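You operate a simulated robot arm through the tools that you are given. There is no shell and no other tool. Be economical: measure what you need, move in short steps, check, and stop when the job is done.

The job below is to be done with a simulated robot arm. You get a single attempt, and the scene is never put back.

JOB
Pour a glass of water to about its line and close the carafe.
Fine: the carafe goes back where it stood.
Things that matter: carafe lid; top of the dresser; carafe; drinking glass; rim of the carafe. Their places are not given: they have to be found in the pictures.

It is judged by the outcome, as a careful person would: the job done as asked, and still so three seconds after it is handed in. It fails if anything else is knocked over, pushed out of place, dropped, spilled or broken.

ROBOT AND FRAMES
A 7-joint arm with a two-finger parallel gripper, fixed in place. Base frame: the origin is at the foot of the arm, x ahead of it, y to its left, z up. Readings come in mm, degrees, newtons and seconds.
With the tool pointing down near the work surface it reaches from about 300 to 700 mm from the base axis. Its first joint turns from -66.0 to 66.0 degrees. Payload 1.57 kg.
The tool frame sits at the grasp point between the pads (the TCP): z along the fingers, y along the line on which they close. The tips reach 30 mm beyond it. Largest opening 110 mm; finger width 24, thickness 12; the body of the gripper, 48 by 112 mm, starts 78 mm behind the TCP.
Orientation is that of the tool frame in the base frame, as a unit quaternion [w, x, y, z]. With the fingers straight down and closing along the base's y, the tool's x points along the base's -x, its y along +y and its z along -z.

CONTROLS
- The arm moves only by the tool jog_arm. Its argument "commands" is a list of rows, each a list of 3 entries, a list of its own where there are three numbers: the shift along the tool's x, y, z in mm, then the turn, a rotation vector about the tool's x, y, z in degrees, then the finger opening in mm, from 0 to 110. In form: [[[x, y, z], [wx, wy, wz], gripper], ...]. A call has 1 to 20 rows; each row is the pose to reach, as a shift and turn from the pose commanded when the call began, along the tool's axes at that moment. Each row takes 0.2 s and may step no farther than 50 mm and 8.6 degrees from the row before; otherwise, or with a gripper value out of range, the whole call is refused. Where a pose cannot be reached the arm comes as near as it can. A force on the tool above 40 N (or 10 N above the force at the start of the call, whichever is more), or a blocked arm, ends the call early, and 0.2 s more pass. The fingers move at their own pace (about 108 mm/s each) and stop on an object; they squeeze with about 37 N. The grip force told is the motor's: it shows also when the fingers shut on nothing. Time passes only in rows, and 0.2 s behind the last, so rows that repeat a pose let the fingers close. The reply holds the time, the measured pose of the TCP, the force on the tool along the base axes, the opening and the grip force, in the units named above and with some noise, and new pictures: "views" is both (left out), scene, wrist or none.
- Cameras (640 x 400 px; columns grow to the right, rows downward): "scene" is fixed at [156.4, -386.2, 1403.3]; the picture's right is [0.87, -0.49, 0.00], its down [-0.22, -0.40, -0.89] and it looks along [0.43, 0.78, -0.46] (base axes); focal length 325 px, centre (320, 200). "wrist" rides on the gripper at [70, 16, -141] in the tool frame; the picture's right is [-0.23, 0.97, 0.00], its down [-0.86, -0.20, -0.48] and it looks along [-0.47, -0.11, 0.88] (tool axes); focal length 222 px, centre (320, 200).
- measure_at(camera, pixels): for up to 12 pixels [column, row] of the newest picture of that camera ("zoom" is the newest enlarged one), the place [x, y, z] in the base frame of the surface seen there, good to about 2 mm, but the place of the scene camera against the robot may be out by one fixed shift of up to 18 mm in any direction. The clock stands still meanwhile.
- close_up(camera, box): a new picture of the part [left, top, right, bottom] of that camera's present view, enlarged. The clock stands still meanwhile.
- hand_in(): hands the job in; it is judged then, once.

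Work in short steps. Measure before you move; look again where a grasp or a placing could have gone wrong, and mend it. You have 80 turns and 170 pictures in all, those below and enlarged ones among them. Open the gripper and draw the arm clear of the work before you hand the job in, unless the task says otherwise; then end with one line.

The tools are called after "Emit:" as name(argument=value, ...) on one line, values as JSON. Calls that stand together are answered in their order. jog_arm: Moves the arm, as the interface text tells. Its arguments: {"type":"object","properties":{"commands":{"type":"array"},"views":{"type":"string","enum":["both","scene","wrist","none"]}},"required":["commands"]} The other tools are called the same way: measure_at (camera, pixels) gives the place of the surface under pixels of a picture; close_up (camera, box) takes an enlarged picture of a part of a camera's view; hand_in () hands the job in.

At the start:

```text
clock: 0.0
tool_pos: [389.6, 129.3, 1261.3]
tool_rot: [0.001, 0.0, 1.0, 0.0]
contact_force: [1.0, -0.1, 0.6]
grip_width: 110.0
gripper_force: 0.1
```

scene: 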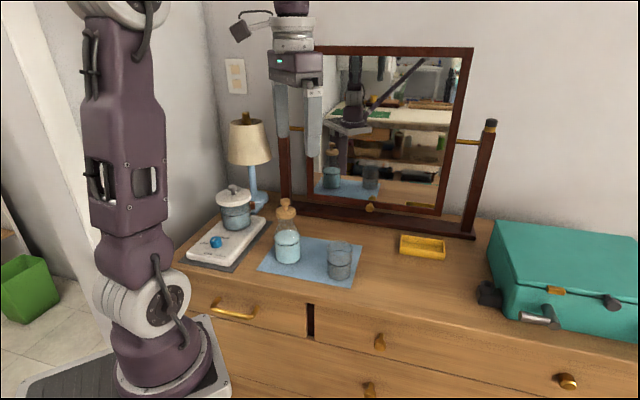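
wrist: 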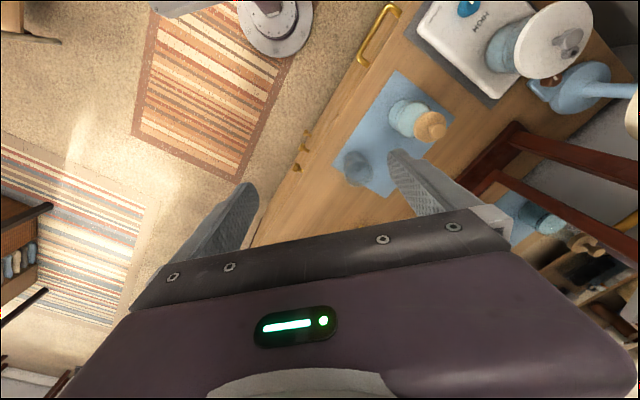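

The carafe with its wooden lid is near scene (287,235), the glass near (340,262). I enlarge both views.

Emit:
close_up(camera="scene", box=[240, 180, 400, 290])

Emit:
close_up(camera="wrist", box=[320, 60, 480, 200])

```text
3.64 times, centred on (320, 235) of scene
```

zoom: 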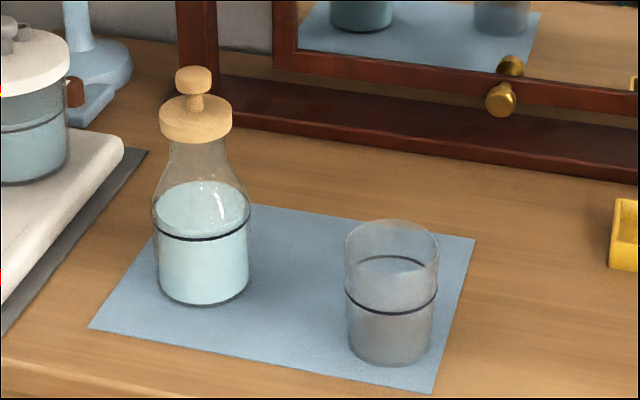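

```text
2.86 times, centred on (400, 130) of wrist
```

zoom: 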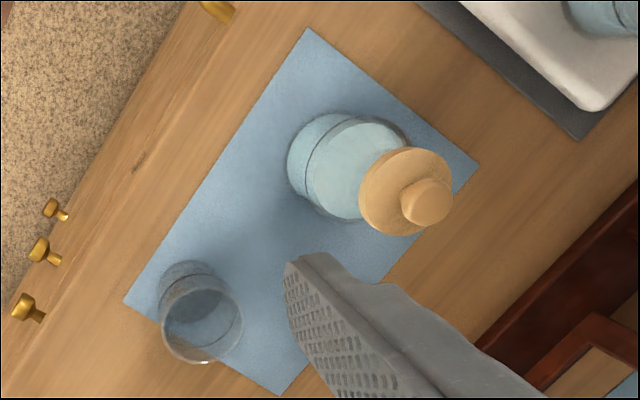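

The lid is a disc with a knob on top; the glass and the carafe each have a line ring. I measure the knob, lid, carafe, glass and mat in the wrist picture.

Emit:
measure_at(camera="zoom", pixels=[[427, 200], [380, 195], [410, 155], [405, 228], [365, 170], [330, 170], [300, 160], [200, 362], [240, 320], [162, 320], [200, 290], [250, 220]])

Emit:
measure_at(camera="scene", pixels=[[288, 202], [286, 215], [280, 228], [288, 250], [277, 244], [300, 243], [340, 246], [340, 270], [330, 258], [350, 258], [315, 250], [340, 243]])

```text
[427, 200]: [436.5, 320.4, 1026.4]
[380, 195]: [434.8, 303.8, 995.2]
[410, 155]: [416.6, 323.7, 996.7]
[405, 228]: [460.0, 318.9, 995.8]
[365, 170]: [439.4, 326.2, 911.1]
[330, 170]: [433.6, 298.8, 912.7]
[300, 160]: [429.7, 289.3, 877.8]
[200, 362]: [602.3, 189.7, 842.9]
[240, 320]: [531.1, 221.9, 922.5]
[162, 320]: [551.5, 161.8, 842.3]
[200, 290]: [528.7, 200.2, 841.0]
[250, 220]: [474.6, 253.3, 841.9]
```

```text
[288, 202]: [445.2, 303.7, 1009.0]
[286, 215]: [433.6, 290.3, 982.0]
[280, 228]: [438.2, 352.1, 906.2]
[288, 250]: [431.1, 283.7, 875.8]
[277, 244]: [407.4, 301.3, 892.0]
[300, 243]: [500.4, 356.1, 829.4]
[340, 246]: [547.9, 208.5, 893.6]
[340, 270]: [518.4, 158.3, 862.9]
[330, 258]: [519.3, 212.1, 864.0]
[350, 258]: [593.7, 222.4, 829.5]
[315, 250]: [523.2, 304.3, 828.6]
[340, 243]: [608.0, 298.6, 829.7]
```

Readings put the carafe axis near (437,320), lid disc top z≈996 and knob top z≈1026; the scene camera reads about 12 mm low. I move to above the carafe at TCP z≈1130 for a closer look.

Emit:
jog_arm(commands=[[[-10, 40, 20], [0, 0, 0], 110], [[-20, 80, 45], [0, 0, 0], 110], [[-30, 120, 70], [0, 0, 0], 110], [[-40, 160, 100], [0, 0, 0], 110], [[-47, 191, 131], [0, 0, 0], 110], [[-47, 191, 131], [0, 0, 0], 110]])

```text
refused: row 4 steps farther than a row can; nothing moved
```

Row 4 stepped slightly more than 50 mm; I use smaller steps.

Emit:
jog_arm(commands=[[[-8, 32, 22], [0, 0, 0], 110], [[-16, 64, 44], [0, 0, 0], 110], [[-24, 96, 66], [0, 0, 0], 110], [[-32, 128, 88], [0, 0, 0], 110], [[-40, 160, 110], [0, 0, 0], 110], [[-47, 191, 131], [0, 0, 0], 110], [[-47, 191, 131], [0, 0, 0], 110]])

```text
clock: 1.6
tool_pos: [435.9, 322.4, 1131.2]
tool_rot: [0.0, 0.0, 1.0, 0.0]
contact_force: [0.1, -0.5, 0.0]
grip_width: 109.8
gripper_force: 0.0
```

scene: 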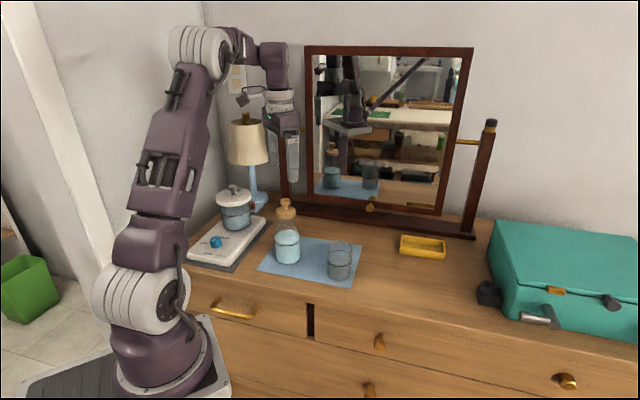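
wrist: 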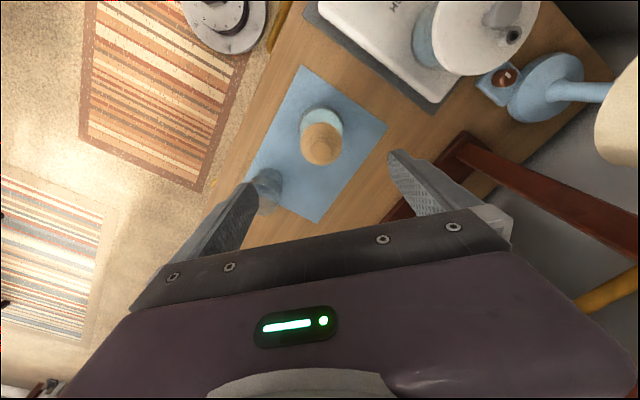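

The carafe lid is at wrist (320,145), glass at (265,190). I enlarge and measure.

Emit:
close_up(camera="wrist", box=[230, 60, 400, 225])

Emit:
measure_at(camera="wrist", pixels=[[323, 138], [305, 145], [322, 160], [336, 145], [303, 125], [345, 120], [320, 103], [382, 126], [302, 67], [318, 220], [245, 182], [380, 90]])

```text
2.42 times, centred on (315, 142) of wrist
```

zoom: 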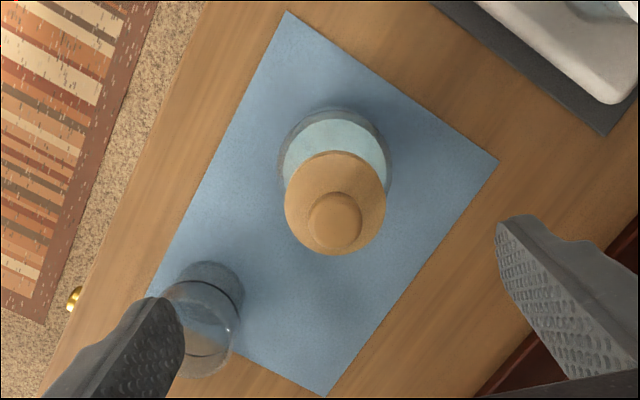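

```text
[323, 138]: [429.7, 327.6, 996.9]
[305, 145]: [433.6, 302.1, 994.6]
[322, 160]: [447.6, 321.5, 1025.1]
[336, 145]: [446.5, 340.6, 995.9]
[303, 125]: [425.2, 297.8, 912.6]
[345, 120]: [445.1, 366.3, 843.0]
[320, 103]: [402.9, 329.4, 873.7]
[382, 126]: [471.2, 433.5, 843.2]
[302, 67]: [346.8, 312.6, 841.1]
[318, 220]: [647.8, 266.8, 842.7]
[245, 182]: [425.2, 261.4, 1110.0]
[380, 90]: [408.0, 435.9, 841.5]
```

I measure the knob outline, the lid's disc and the glass rim on the zoom.

Emit:
measure_at(camera="zoom", pixels=[[335, 218], [335, 192], [335, 247], [309, 220], [360, 220], [288, 195], [384, 190], [335, 155], [331, 253], [237, 320], [207, 376], [185, 285]])

Emit:
close_up(camera="scene", box=[255, 190, 320, 275])

```text
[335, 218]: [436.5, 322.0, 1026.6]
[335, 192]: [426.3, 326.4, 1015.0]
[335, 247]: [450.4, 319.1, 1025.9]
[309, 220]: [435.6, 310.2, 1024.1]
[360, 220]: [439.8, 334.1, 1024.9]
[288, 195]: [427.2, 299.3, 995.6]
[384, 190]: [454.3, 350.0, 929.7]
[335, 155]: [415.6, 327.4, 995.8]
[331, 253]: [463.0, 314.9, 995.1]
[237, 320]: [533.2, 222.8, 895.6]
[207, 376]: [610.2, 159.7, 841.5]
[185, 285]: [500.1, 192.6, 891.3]
```

```text
4.71 times, centred on (288, 232) of scene
```

zoom: 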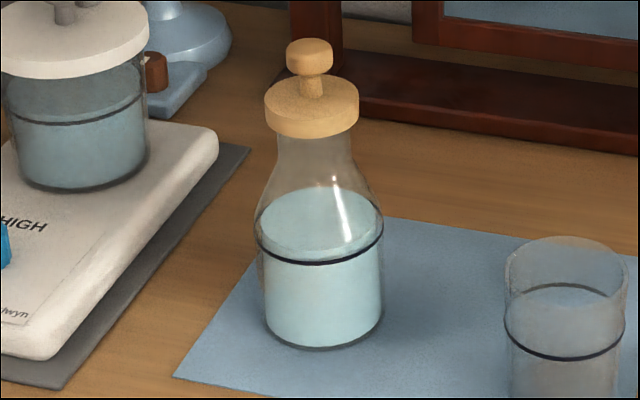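

Knob centre is (438,322), about 25 mm wide, top at 1026; disc top at 996. I lower so the tips sit just above the disc (TCP z≈1031), and measure the mirror base.

Emit:
jog_arm(commands=[[[-2, 0, 30], [0, 0, 0], 80], [[-2, 0, 60], [0, 0, 0], 60], [[-2, 0, 80], [0, 0, 0], 60], [[-2, 0, 94], [0, 0, 0], 60], [[-2, 0, 100], [0, 0, 0], 60], [[-2, 0, 100], [0, 0, 0], 60]])

Emit:
measure_at(camera="scene", pixels=[[320, 215], [370, 228], [420, 232], [370, 205], [400, 210], [330, 202], [240, 192], [262, 208], [265, 222], [420, 245], [236, 220], [340, 190]])

Emit:
close_up(camera="scene", box=[255, 160, 335, 230])

```text
clock: 3.0
tool_pos: [439.0, 319.4, 1031.7]
tool_rot: [-0.001, 0.0, 1.0, 0.0]
contact_force: [0.6, 0.0, -0.2]
grip_width: 60.0
gripper_force: 0.1
```

scene: 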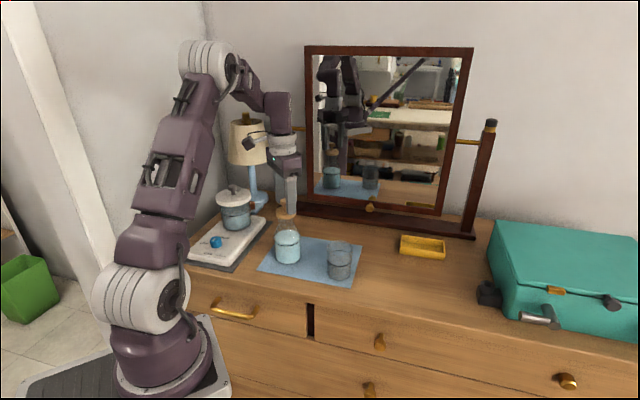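
wrist: 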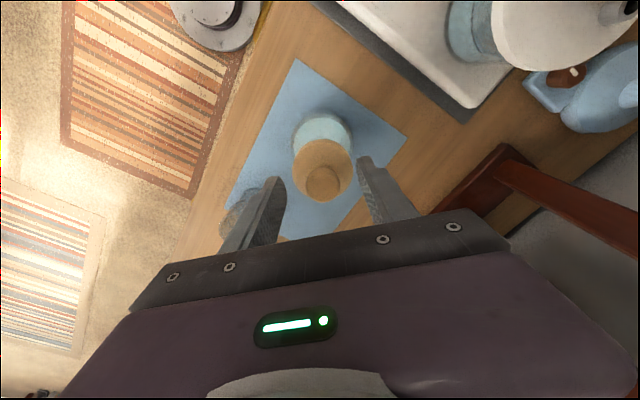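

```text
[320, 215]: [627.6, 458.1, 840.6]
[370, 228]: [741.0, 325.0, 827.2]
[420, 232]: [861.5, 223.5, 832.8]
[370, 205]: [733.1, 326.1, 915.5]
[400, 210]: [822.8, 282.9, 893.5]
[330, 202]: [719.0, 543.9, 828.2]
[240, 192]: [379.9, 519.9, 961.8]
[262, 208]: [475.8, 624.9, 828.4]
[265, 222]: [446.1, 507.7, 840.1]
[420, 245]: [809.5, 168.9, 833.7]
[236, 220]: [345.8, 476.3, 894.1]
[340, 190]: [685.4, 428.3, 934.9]
```

```text
5.71 times, centred on (295, 195) of scene
```

zoom: 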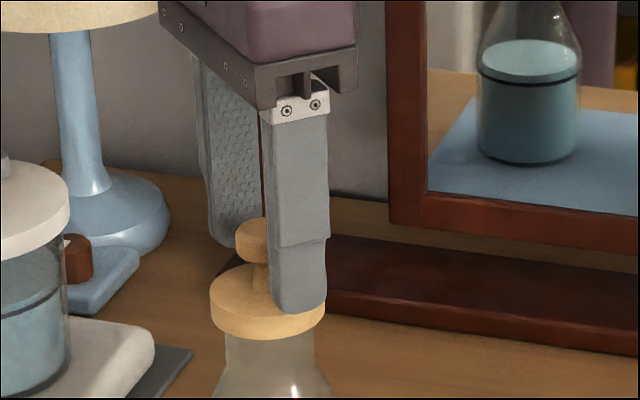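

The tips straddle the knob. I close the fingers on it.

Emit:
jog_arm(commands=[[[0, 0, 0], [0, 0, 0], 34], [[0, 0, 0], [0, 0, 0], 28], [[0, 0, 0], [0, 0, 0], 10], [[0, 0, 0], [0, 0, 0], 10]])

Emit:
close_up(camera="scene", box=[255, 190, 320, 275])

```text
clock: 4.0
tool_pos: [440.4, 319.9, 1031.4]
tool_rot: [0.0, 0.0, 1.0, 0.0]
contact_force: [0.0, 1.7, 1.1]
grip_width: 24.5
gripper_force: 35.7
```

scene: 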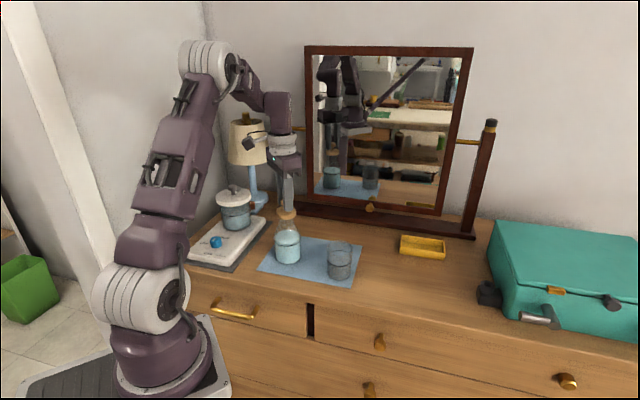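
wrist: 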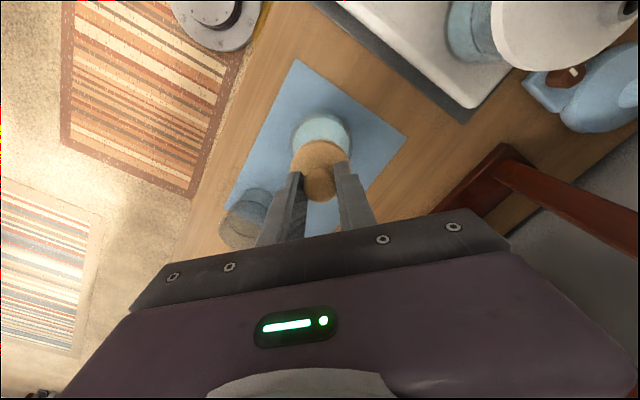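

```text
4.71 times, centred on (288, 232) of scene
```

zoom: 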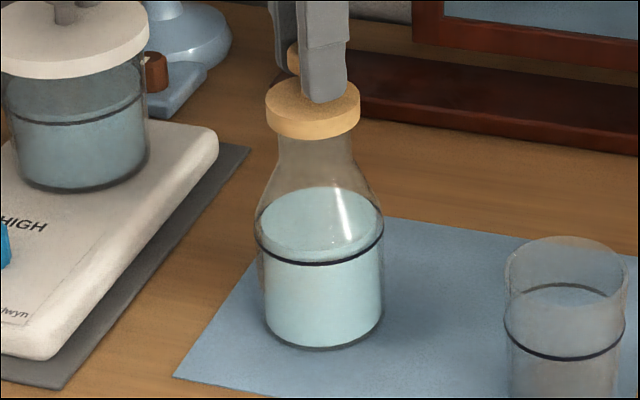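

Grip is firm at 24.5 mm and the carafe has not moved. I lift gently straight up 70 mm.

Emit:
jog_arm(commands=[[[0, 0, -4], [0, 0, 0], 10], [[0, 0, -10], [0, 0, 0], 10], [[0, 0, -25], [0, 0, 0], 10], [[0, 0, -50], [0, 0, 0], 10], [[0, 0, -75], [0, 0, 0], 10], [[0, 0, -75], [0, 0, 0], 10]])

Emit:
close_up(camera="scene", box=[245, 165, 325, 275])

```text
clock: 5.4
tool_pos: [439.4, 321.7, 1107.2]
tool_rot: [0.0, -0.001, 1.0, 0.0]
contact_force: [-0.7, 0.1, -0.4]
grip_width: 24.3
gripper_force: 36.4
```

scene: 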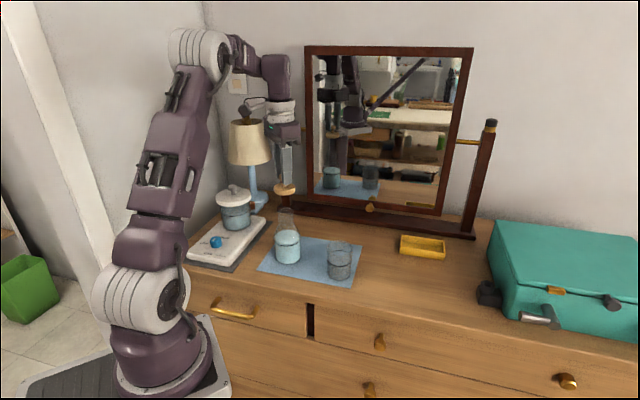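
wrist: 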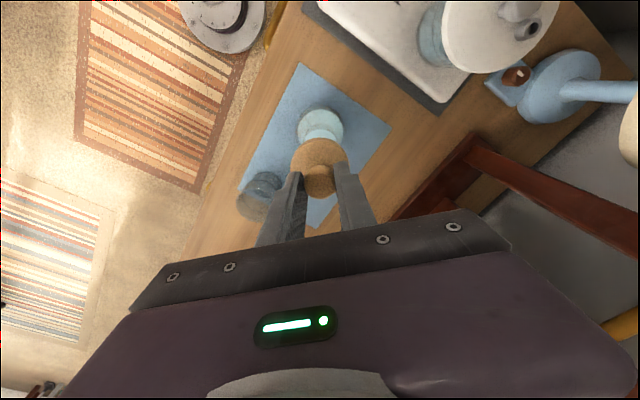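

```text
3.64 times, centred on (285, 220) of scene
```

zoom: 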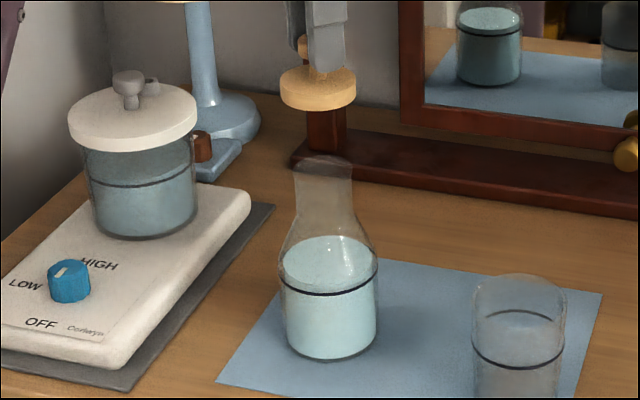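

The lid is a flat disc with no plug, and the carafe stayed put. I carry it to a free spot on the far side of the mat, about (545,300).

Emit:
jog_arm(commands=[[[-27, -5, 0], [0, 0, 0], 10], [[-54, -10, 0], [0, 0, 0], 10], [[-80, -15, 0], [0, 0, 0], 10], [[-106, -21, 0], [0, 0, 0], 10], [[-106, -21, 40], [0, 0, 0], 10], [[-106, -21, 80], [0, 0, 0], 10], [[-106, -21, 120], [0, 0, 0], 10], [[-106, -21, 160], [0, 0, 0], 10], [[-106, -21, 190], [0, 0, 0], 10], [[-106, -21, 200], [0, 0, 0], 10], [[-106, -21, 200], [0, 0, 0], 10]])

Emit:
close_up(camera="scene", box=[265, 165, 385, 285])

```text
clock: 7.8
tool_pos: [544.3, 299.1, 907.3]
tool_rot: [0.0, 0.001, 1.0, 0.0]
contact_force: [-0.7, -0.6, -0.2]
grip_width: 24.4
gripper_force: 36.1
```

scene: 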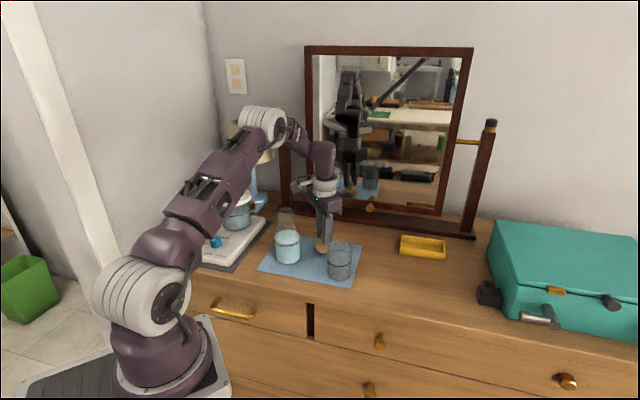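
wrist: 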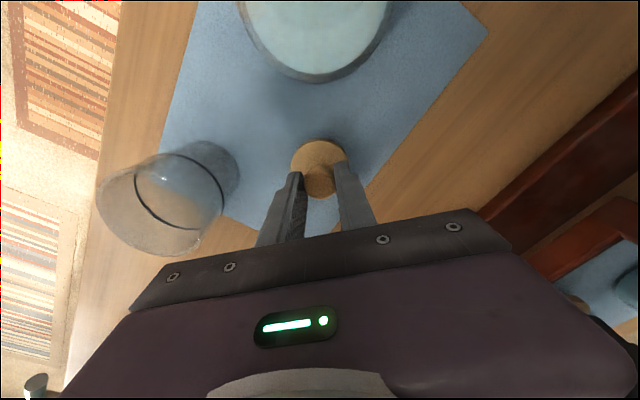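

```text
3.33 times, centred on (325, 225) of scene
```

zoom: 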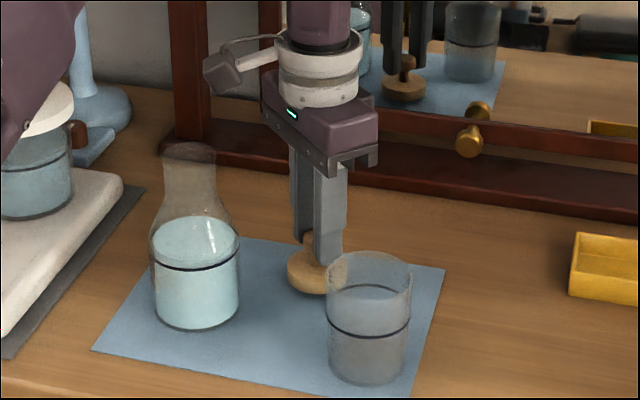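

The lid hovers ~15 mm above the mat. I lower in small steps and watch the force.

Emit:
jog_arm(commands=[[[0, 0, 4], [0, 0, 0], 10], [[0, 0, 8], [0, 0, 0], 10], [[0, 0, 11], [0, 0, 0], 10], [[0, 0, 11], [0, 0, 0], 10]])

Emit:
close_up(camera="scene", box=[295, 225, 355, 285])

```text
clock: 8.8
tool_pos: [544.6, 300.3, 896.2]
tool_rot: [0.001, 0.0, 1.0, 0.0]
contact_force: [-1.8, -0.1, 8.2]
grip_width: 24.4
gripper_force: 35.3
```

scene: 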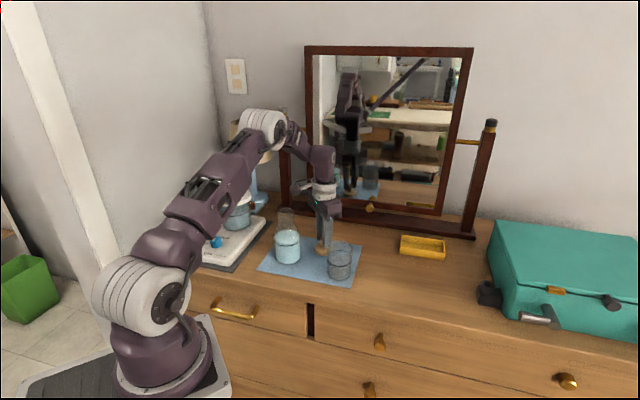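
wrist: 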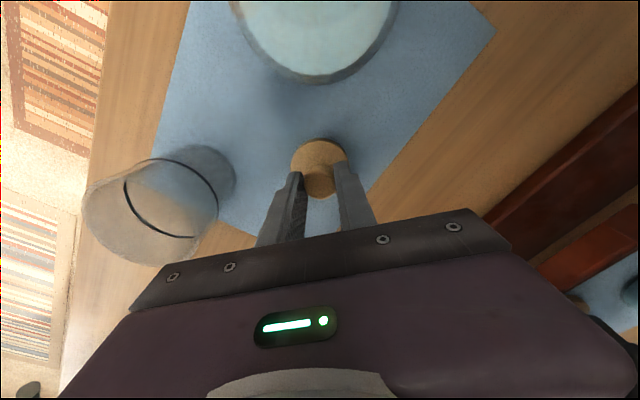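

```text
6.67 times, centred on (325, 255) of scene
```

zoom: 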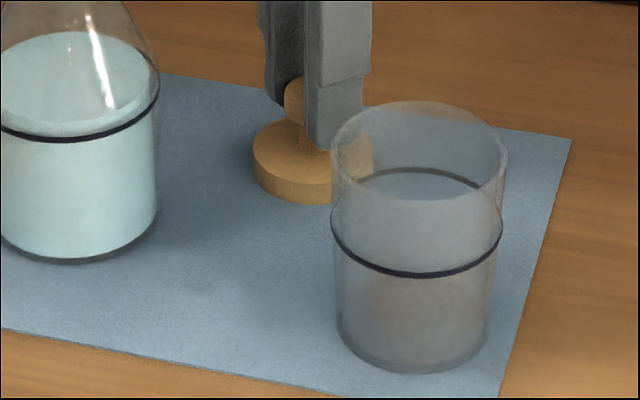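

8 N upward: the lid rests on the mat. That puts the carafe rim at z≈978. I release and rise.

Emit:
jog_arm(commands=[[[0, 0, 0], [0, 0, 0], 30], [[0, 0, 0], [0, 0, 0], 50], [[0, 0, -15], [0, 0, 0], 50], [[0, 0, -50], [0, 0, 0], 50], [[0, 0, -95], [0, 0, 0], 50], [[0, 0, -140], [0, 0, 0], 50], [[0, 0, -180], [0, 0, 0], 80], [[40, 0, -200], [0, 0, 0], 110], [[80, 0, -220], [0, 0, 0], 110], [[80, 0, -220], [0, 0, 0], 110]])

Emit:
close_up(camera="scene", box=[265, 185, 385, 285])

Emit:
close_up(camera="wrist", box=[200, 40, 440, 240])

```text
clock: 11.0
tool_pos: [463.4, 298.2, 1116.7]
tool_rot: [0.0, 0.001, 1.0, -0.001]
contact_force: [0.5, 0.3, 0.0]
grip_width: 110.0
gripper_force: 0.1
```

scene: 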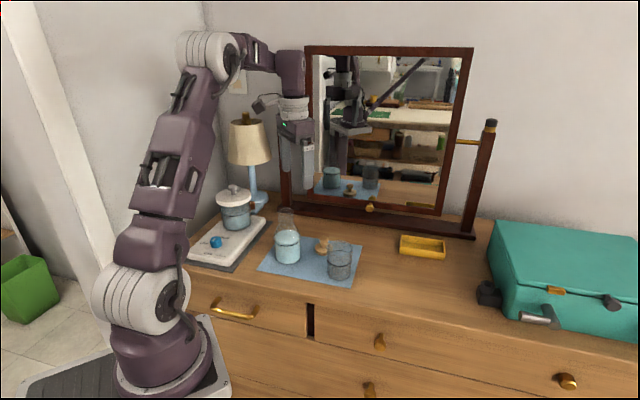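
wrist: 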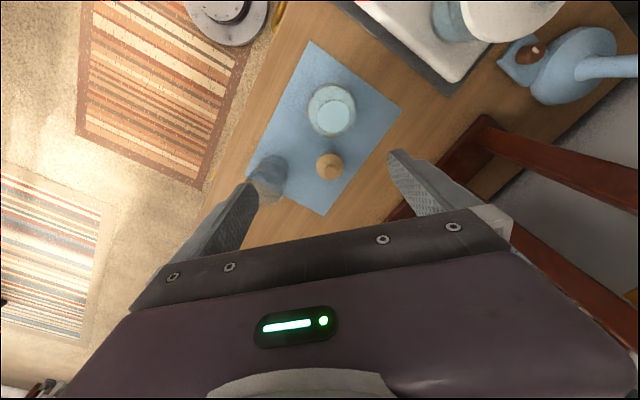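

```text
4.00 times, centred on (325, 235) of scene
```

zoom: 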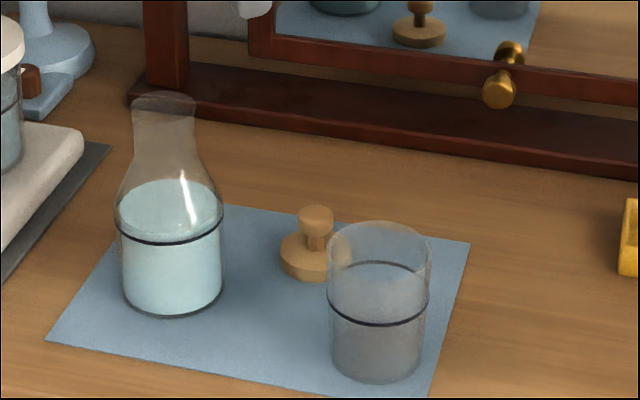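

```text
2.00 times, centred on (320, 140) of wrist
```

zoom: 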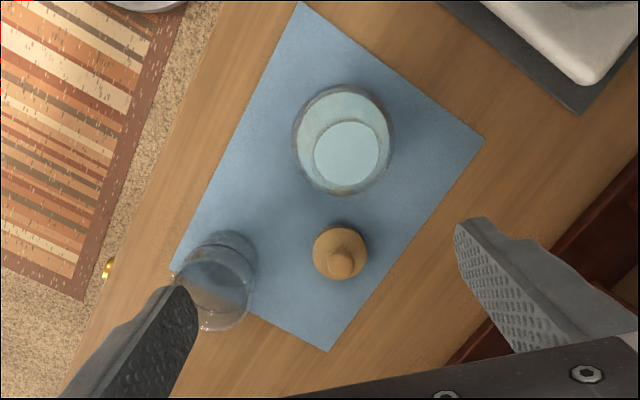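

Lid stands at wrist-zoom (340,253), carafe open. I measure mat corners and the lid in both views to fix the scene camera shift, plus the glass and the carafe in the wrist view.

Emit:
measure_at(camera="zoom", pixels=[[303, 6], [481, 140], [327, 348], [174, 270], [341, 264], [347, 150], [342, 192], [296, 150], [390, 150], [215, 329], [250, 290], [186, 270]])

Emit:
measure_at(camera="scene", pixels=[[361, 246], [352, 283], [259, 270], [324, 238], [339, 288], [287, 240], [339, 281], [339, 260], [326, 262], [351, 262], [287, 262], [275, 247]])

```text
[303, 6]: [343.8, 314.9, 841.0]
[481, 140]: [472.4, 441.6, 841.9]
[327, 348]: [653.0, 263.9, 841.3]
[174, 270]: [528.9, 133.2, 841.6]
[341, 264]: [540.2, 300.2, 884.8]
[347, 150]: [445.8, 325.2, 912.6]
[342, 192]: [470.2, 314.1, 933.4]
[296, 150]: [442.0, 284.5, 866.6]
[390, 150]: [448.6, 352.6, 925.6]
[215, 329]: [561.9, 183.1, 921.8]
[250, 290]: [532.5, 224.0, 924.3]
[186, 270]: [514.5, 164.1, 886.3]
```

```text
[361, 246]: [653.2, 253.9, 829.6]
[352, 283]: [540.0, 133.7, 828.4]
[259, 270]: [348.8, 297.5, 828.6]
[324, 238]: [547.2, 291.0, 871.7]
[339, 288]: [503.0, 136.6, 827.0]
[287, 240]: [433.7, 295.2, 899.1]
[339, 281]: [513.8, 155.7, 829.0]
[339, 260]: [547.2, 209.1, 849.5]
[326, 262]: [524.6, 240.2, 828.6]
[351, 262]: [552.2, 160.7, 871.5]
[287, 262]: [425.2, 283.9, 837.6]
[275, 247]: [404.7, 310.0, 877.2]
```

Findings: carafe axis (438,321), rim z≈978; glass centre ≈(528,193), rim z≈922, radius ≈33. I will grasp the carafe from the robot's side with the tool pitched 35° below horizontal, heading 35.6°, so rolling tips it towards the glass. First yaw and back off while high.

Emit:
jog_arm(commands=[[[18, -5, 0], [0, 0, -7.1], 110], [[36, -10, 0], [0, 0, -14.2], 110], [[54, -15, 0], [0, 0, -21.4], 110], [[72, -20, 0], [0, 0, -28.5], 110], [[91, -25, 0], [0, 0, -35.6], 110], [[91, -25, 0], [0, 0, -35.6], 110]], views="none")

```text
clock: 12.4
tool_pos: [373.7, 276.7, 1116.3]
tool_rot: [0.0, -0.308, 0.951, 0.0]
contact_force: [-0.4, -0.3, -0.2]
grip_width: 110.1
gripper_force: 0.1
```

Yaw is right (tool x = (−0.81,−0.59,0)). Now I pitch the tool up 55° about its y.

Emit:
jog_arm(commands=[[[0, 0, 0], [0, -7.9, 0], 110], [[0, 0, 0], [0, -15.7, 0], 110], [[0, 0, 0], [0, -23.6, 0], 110], [[0, 0, 0], [0, -31.4, 0], 110], [[0, 0, 0], [0, -39.3, 0], 110], [[0, 0, 0], [0, -47.1, 0], 110], [[0, 0, 0], [0, -55, 0], 110], [[0, 0, 0], [0, -55, 0], 110]])

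```text
clock: 14.2
tool_pos: [372.9, 266.2, 1130.0]
tool_rot: [0.338, -0.268, 0.895, 0.114]
contact_force: [0.2, -0.3, -0.7]
grip_width: 110.0
gripper_force: 0.0
out of reach, approached as far as the arm can: row 5, 6, 7
```

scene: 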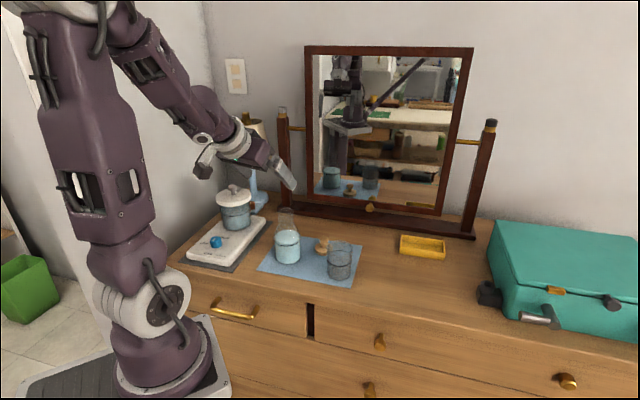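
wrist: 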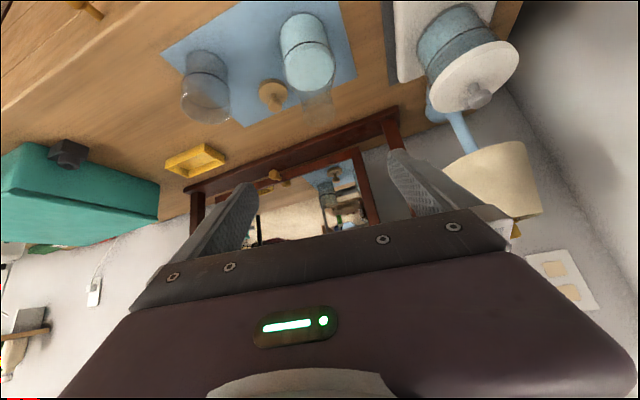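

The arm stopped at about 48° pitch here (joint limit when folded high). Lower and slightly further out should free it, so I go down 90 mm and check.

Emit:
jog_arm(commands=[[[25, 0, 17], [0, 0, 0], 110], [[50, 0, 34], [0, 0, 0], 110], [[74, 0, 52], [0, 0, 0], 110], [[74, 0, 52], [0, 0, 0], 110]])

```text
clock: 15.2
tool_pos: [404.4, 317.6, 1034.4]
tool_rot: [0.44, -0.269, 0.845, 0.139]
contact_force: [0.0, -0.3, 0.1]
grip_width: 110.0
gripper_force: 0.1
out of reach, approached as far as the arm can: row 1, 2, 3, 4
```

scene: 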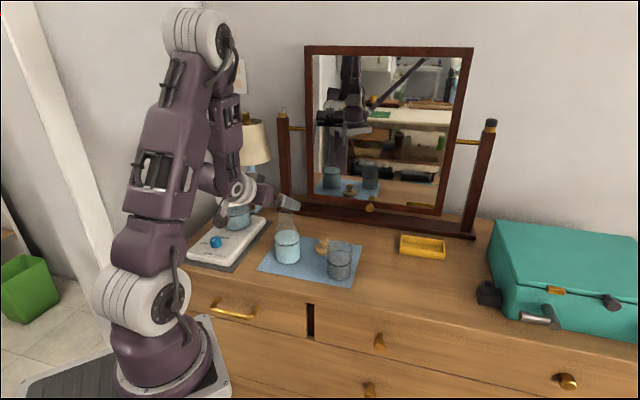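
wrist: 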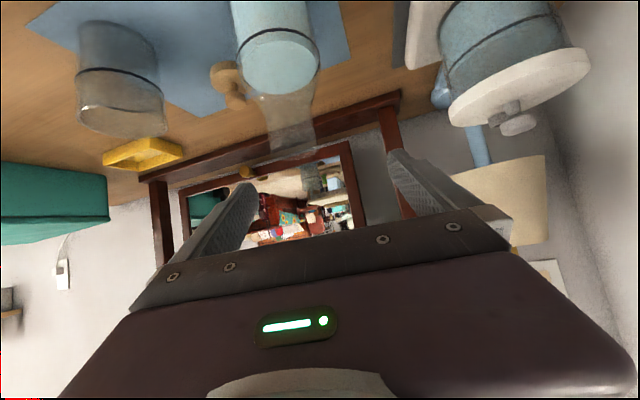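

Orientation is now right (35°), but the arm cannot fold back to radius 460; it can instead come down from above with the fingers straddling the neck. I move towards the axis (438,321) staying above the rim.

Emit:
jog_arm(commands=[[[-15, 0, 22], [0, 0, 0], 110], [[-30, 0, 44], [0, 0, 0], 110], [[-46, 0, 65.5], [0, 0, 0], 110], [[-46, 0, 65.5], [0, 0, 0], 110]])

```text
clock: 16.2
tool_pos: [468.9, 365.0, 1036.5]
tool_rot: [0.44, -0.271, 0.845, 0.141]
contact_force: [-0.2, 0.5, 0.2]
grip_width: 110.2
gripper_force: 0.1
```

scene: 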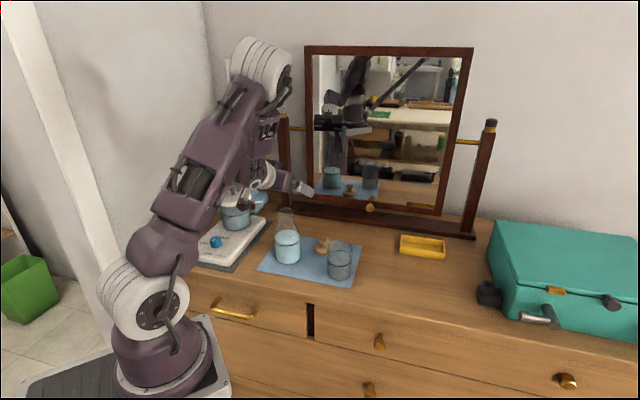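
wrist: 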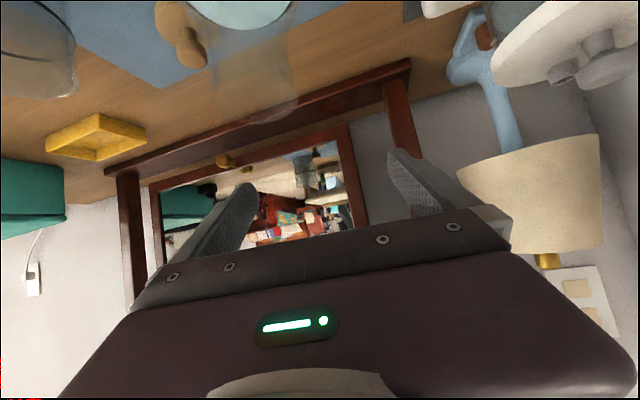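

The command is clamped to the actual pose, so TCP is at (469,365,1036). I shift back 51 mm and 17.5 mm sideways to stand over the carafe axis.

Emit:
jog_arm(commands=[[[10, -6, -14], [0, 0, 0], 110], [[20, -12, -28], [0, 0, 0], 110], [[29.2, -17.5, -41.7], [0, 0, 0], 110], [[29.2, -17.5, -41.7], [0, 0, 0], 110]])

Emit:
close_up(camera="scene", box=[215, 150, 375, 285])

```text
clock: 17.2
tool_pos: [434.6, 320.0, 1038.0]
tool_rot: [0.44, -0.271, 0.845, 0.141]
contact_force: [-0.1, 0.3, -0.1]
grip_width: 109.9
gripper_force: 0.1
```

scene: 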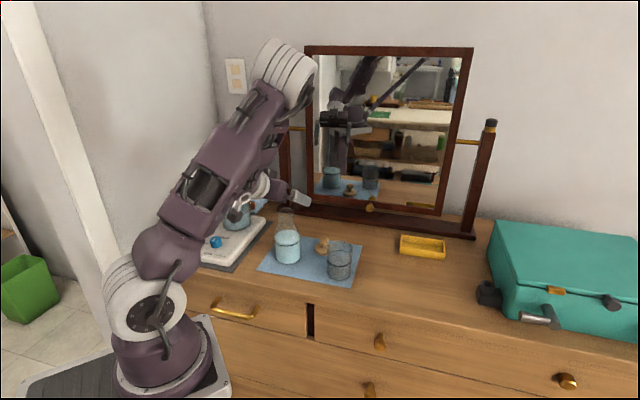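
wrist: 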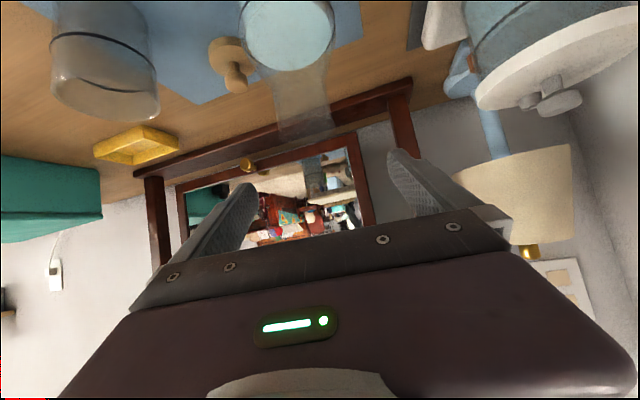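

```text
2.96 times, centred on (295, 218) of scene
```

zoom: 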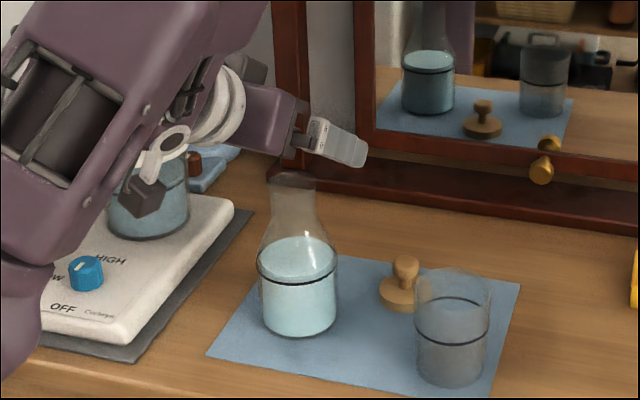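

TCP is over the axis with the hand behind the neck. I descend straight down 80 mm first.

Emit:
jog_arm(commands=[[[15, -1, 14], [0, 0, 0], 110], [[31, -1, 26], [0, 0, 0], 110], [[47, -1, 37], [0, 0, 0], 110], [[64, -1, 48], [0, 0, 0], 110], [[64, -1, 48], [0, 0, 0], 110]])

Emit:
close_up(camera="scene", box=[215, 150, 375, 285])

```text
clock: 18.4
tool_pos: [440.0, 320.4, 957.1]
tool_rot: [0.44, -0.271, 0.845, 0.141]
contact_force: [0.3, -0.5, 0.4]
grip_width: 109.9
gripper_force: 0.0
```

scene: 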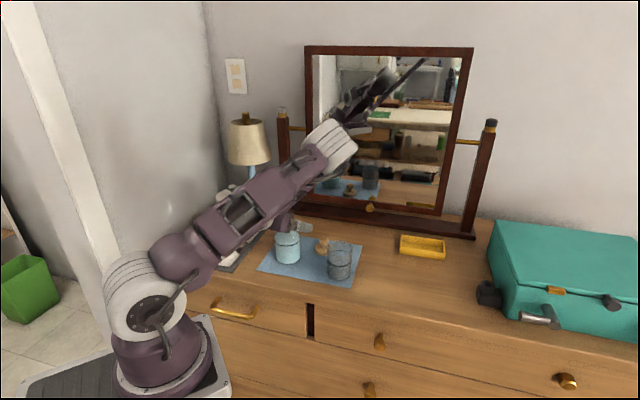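
wrist: 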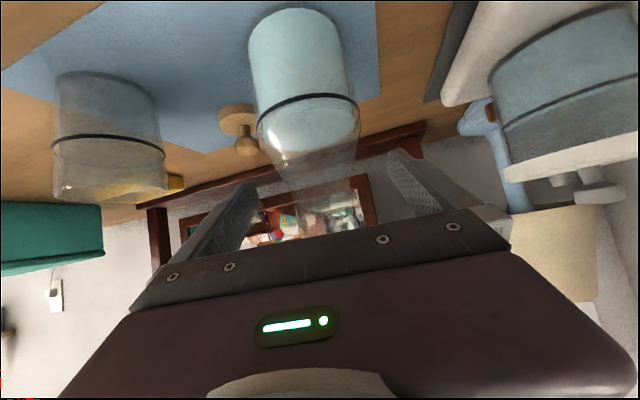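

```text
2.96 times, centred on (295, 218) of scene
```

zoom: 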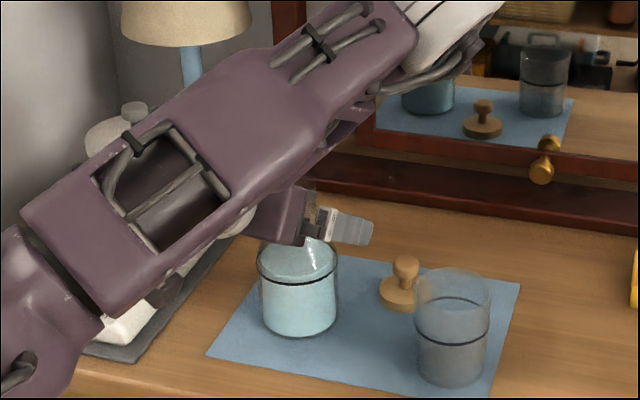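

The elbow is swinging low to the right, as the wrist would need to flip, so going lower this way is risky. I go back up and will instead come at the carafe with the hand from the right (heading ≈ +y), where the elbow should stay up.

Emit:
jog_arm(commands=[[[-17, 0, -12], [0, 0, 0], 110], [[-34, 0, -24], [0, 0, 0], 110], [[-51, 0, -36], [0, 0, 0], 110], [[-68, 0, -48], [0, 0, 0], 110], [[-90, 0, -62], [0, 0, 0], 110], [[-115, 0, -78], [0, 0, 0], 110], [[-140, 0, -90], [0, 7, 0], 110], [[-150, 0, -90], [0, 14, 0], 110], [[-150, 0, -90], [0, 22, 0], 110], [[-150, 0, -90], [0, 30, 0], 110], [[-150, 0, -90], [0, 38, 0], 110], [[-150, 0, -90], [0, 46, 0], 110], [[-150, 0, -90], [0, 54, 0], 110], [[-150, 0, -90], [0, 54, 0], 110]])

```text
clock: 21.4
tool_pos: [448.9, 326.1, 1132.1]
tool_rot: [0.008, -0.307, 0.952, 0.002]
contact_force: [-0.2, 0.2, 0.2]
grip_width: 109.9
gripper_force: 0.0
```

scene: 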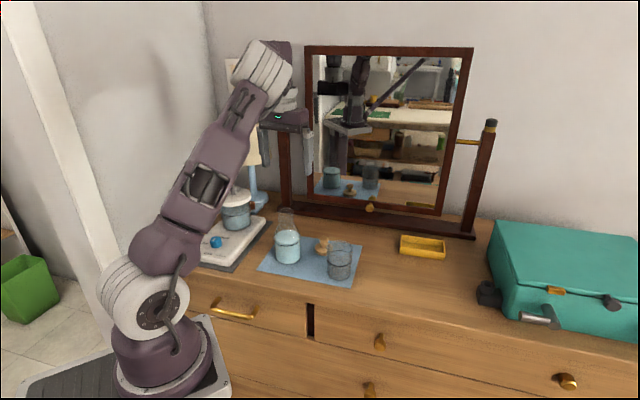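
wrist: 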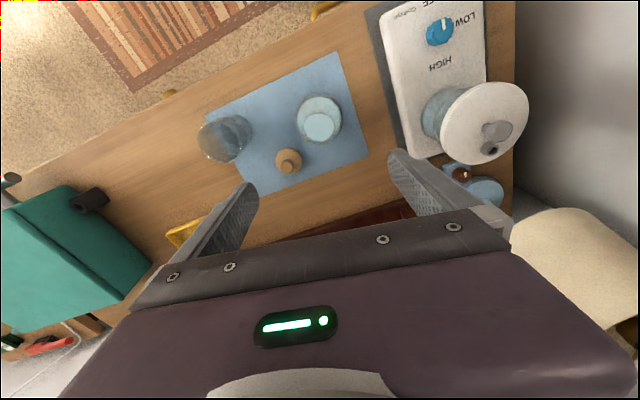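

Tool is vertical again but the elbow is still out to the right. I return towards the starting pose to see whether the elbow recovers.

Emit:
jog_arm(commands=[[[24, -19, -17], [0, 0, 6], 110], [[48, -38, -34], [0, 0, 12], 110], [[72, -57, -51], [0, 0, 18], 110], [[96, -76, -68], [0, 0, 24], 110], [[120, -95, -85], [0, 0, 30], 110], [[146, -117, -100], [0, 0, 35.6], 110], [[146, -117, -100], [0, 0, 35.6], 110]], views="scene")

```text
clock: 23.0
tool_pos: [396.3, 146.3, 1230.6]
tool_rot: [0.007, 0.001, 1.0, 0.005]
contact_force: [0.6, 0.0, -0.1]
grip_width: 109.8
gripper_force: 0.2
```

scene: 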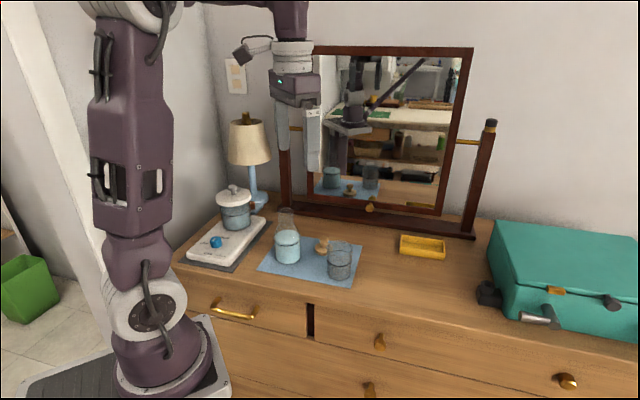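

Elbow is back to normal. Now I tilt the hand sideways (heading +y, 25° below horizontal) about tool x in free air; this is the "pouring" roll, and the upright grasp is a 90° roll from it.

Emit:
jog_arm(commands=[[[-10, 6, 10], [-8.1, 0, 0], 110], [[-20, 12, 20], [-16.2, 0, 0], 110], [[-30, 19, 30], [-24.4, 0, 0], 110], [[-40, 25, 40], [-32.5, 0, 0], 110], [[-50, 31, 50], [-40.6, 0, 0], 110], [[-60, 37, 60], [-48.7, 0, 0], 110], [[-70, 44, 70], [-56.9, 0, 0], 110], [[-80, 50, 80], [-65, 0, 0], 110], [[-80, 50, 80], [-65, 0, 0], 110]])

```text
clock: 25.0
tool_pos: [479.9, 195.2, 1151.5]
tool_rot: [0.007, -0.004, 0.84, 0.542]
contact_force: [0.5, 1.0, -0.3]
grip_width: 110.2
gripper_force: 0.0
```

scene: 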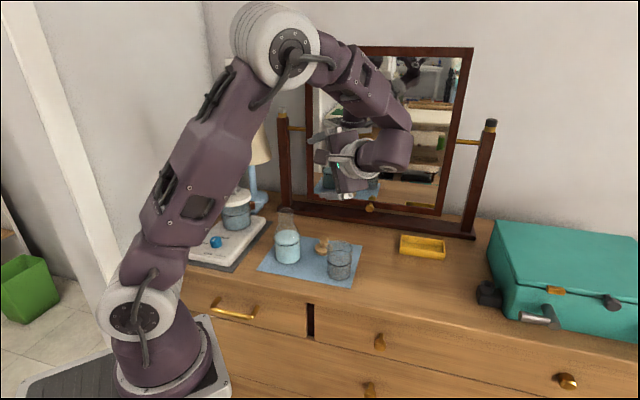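
wrist: 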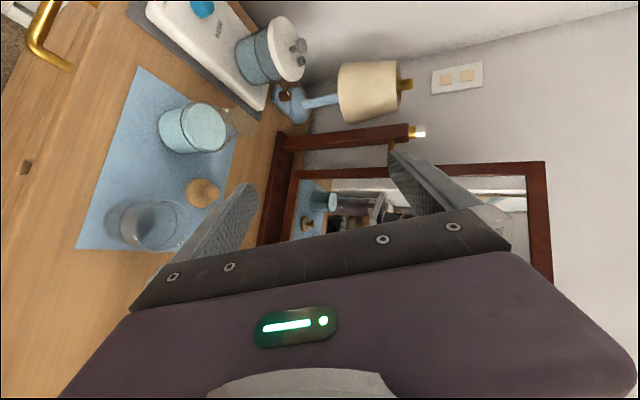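

That pose is reachable with the elbow up. Now I test rolling 90° about the heading into the upright grasp orientation.

Emit:
jog_arm(commands=[[[0, 0, 0], [0, 3.46, 7.41], 110], [[0, 0, 0], [0, 6.92, 14.83], 110], [[0, 0, 0], [0, 10.37, 22.24], 110], [[0, 0, 0], [0, 13.83, 29.66], 110], [[0, 0, 0], [0, 17.29, 37.07], 110], [[0, 0, 0], [0, 20.75, 44.49], 110], [[0, 0, 0], [0, 24.2, 51.9], 110], [[0, 0, 0], [0, 27.66, 59.3], 110], [[0, 0, 0], [0, 31.1, 66.7], 110], [[0, 0, 0], [0, 34.6, 74.2], 110], [[0, 0, 0], [0, 38.03, 81.57], 110], [[0, 0, 0], [0, 38.03, 81.57], 110]])

```text
clock: 27.6
tool_pos: [479.7, 195.7, 1151.3]
tool_rot: [-0.595, 0.375, 0.598, 0.385]
contact_force: [-0.8, 0.5, -0.2]
grip_width: 109.9
gripper_force: 0.0
```

scene: 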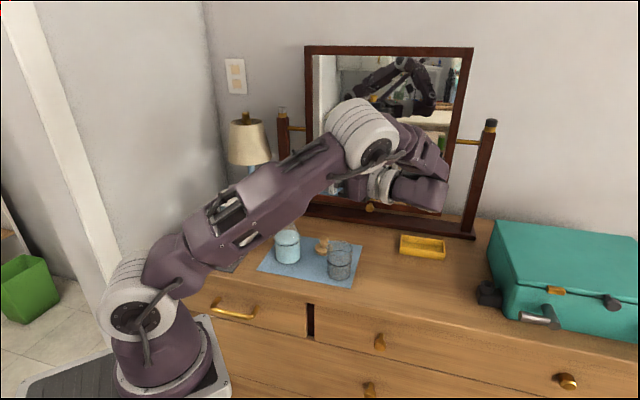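
wrist: 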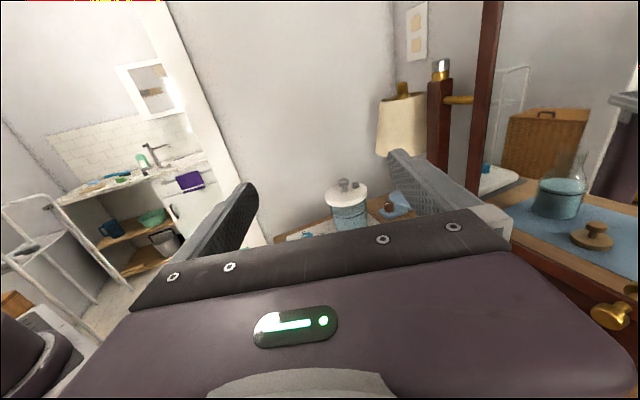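

Reached, but the elbow leans right again. I measure where the elbow and forearm actually are before judging.

Emit:
measure_at(camera="scene", pixels=[[360, 120], [380, 152], [330, 150], [250, 210], [180, 260], [420, 190], [430, 150], [380, 185], [300, 215]])

```text
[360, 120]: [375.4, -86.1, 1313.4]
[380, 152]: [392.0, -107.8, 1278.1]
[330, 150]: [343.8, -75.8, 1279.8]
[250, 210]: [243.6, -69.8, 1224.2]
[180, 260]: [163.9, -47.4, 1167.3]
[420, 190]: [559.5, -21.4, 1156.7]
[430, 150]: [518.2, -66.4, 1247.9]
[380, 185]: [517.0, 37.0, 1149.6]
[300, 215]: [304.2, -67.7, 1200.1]
```

The elbow is in fact high (z≈1290), so it is safe. The hand is now level at heading 115°; I yaw it −40° to heading 75° while moving over the carafe at z≈1100.

Emit:
jog_arm(commands=[[[-10, 3, 26], [-8, 0, 0], 110], [[-20, 6, 52], [-16, 0, 0], 110], [[-30, 9, 78], [-24, 0, 0], 110], [[-40, 12, 104], [-32, 0, 0], 110], [[-51, 14.4, 131], [-40, 0, 0], 110], [[-51, 14.4, 131], [-40, 0, 0], 110]])

```text
clock: 29.0
tool_pos: [436.3, 323.4, 1102.0]
tool_rot: [-0.431, 0.555, 0.431, 0.566]
contact_force: [-0.1, -0.5, 0.1]
grip_width: 110.1
gripper_force: 0.0
```

scene: 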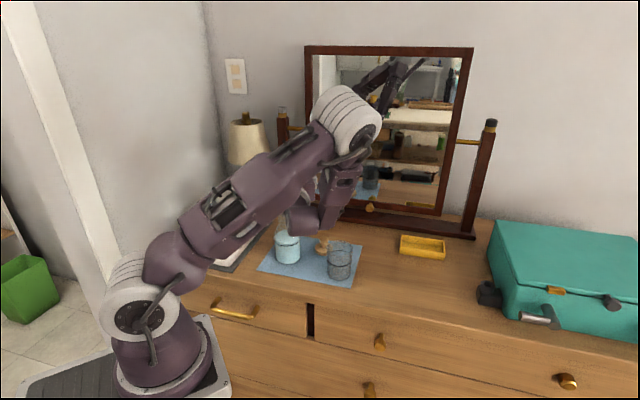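
wrist: 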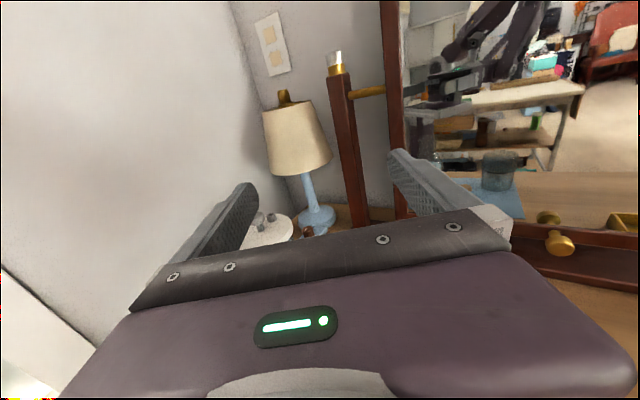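

Heading 75°, level. Now pitch 20° down, holding the TCP over the carafe axis.

Emit:
jog_arm(commands=[[[0, 1, -1], [0, -6.7, 0], 110], [[0, 2, -2], [0, -13.4, 0], 110], [[0, 2, -2], [0, -20, 0], 110], [[0, 2, -2], [0, -20, 0], 110]], views="none")

```text
clock: 30.0
tool_pos: [438.3, 319.7, 1101.6]
tool_rot: [-0.348, 0.645, 0.498, 0.463]
contact_force: [0.3, 0.3, 0.0]
grip_width: 109.9
gripper_force: 0.1
```

Orientation good (19° pitch). I descend 60 mm and look at elbow and clearances (tips stay above the rim).

Emit:
jog_arm(commands=[[[-19, 0, 6.6], [0, 0, 0], 110], [[-38, 0, 13.2], [0, 0, 0], 110], [[-57, 0, 19.8], [0, 0, 0], 110], [[-57, 0, 19.8], [0, 0, 0], 110]])

Emit:
close_up(camera="scene", box=[220, 150, 380, 285])

```text
clock: 31.0
tool_pos: [439.9, 317.8, 1040.7]
tool_rot: [-0.349, 0.644, 0.499, 0.462]
contact_force: [-0.7, 0.3, 0.1]
grip_width: 110.0
gripper_force: 0.1
```

scene: 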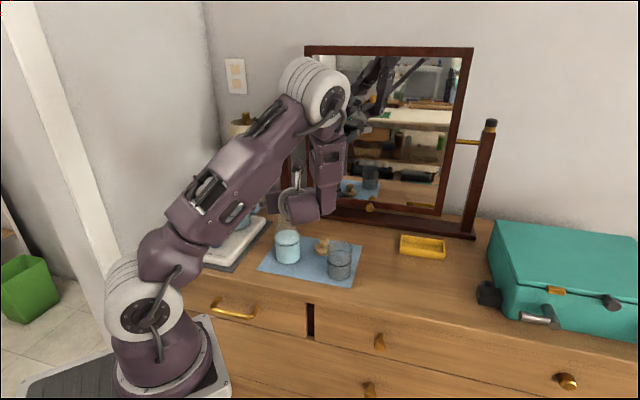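
wrist: 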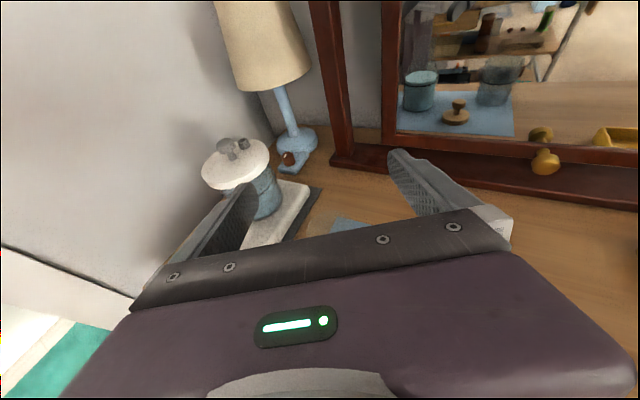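

```text
2.96 times, centred on (300, 218) of scene
```

zoom: 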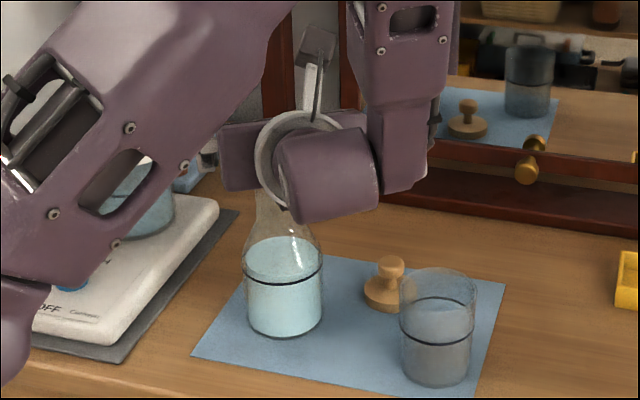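

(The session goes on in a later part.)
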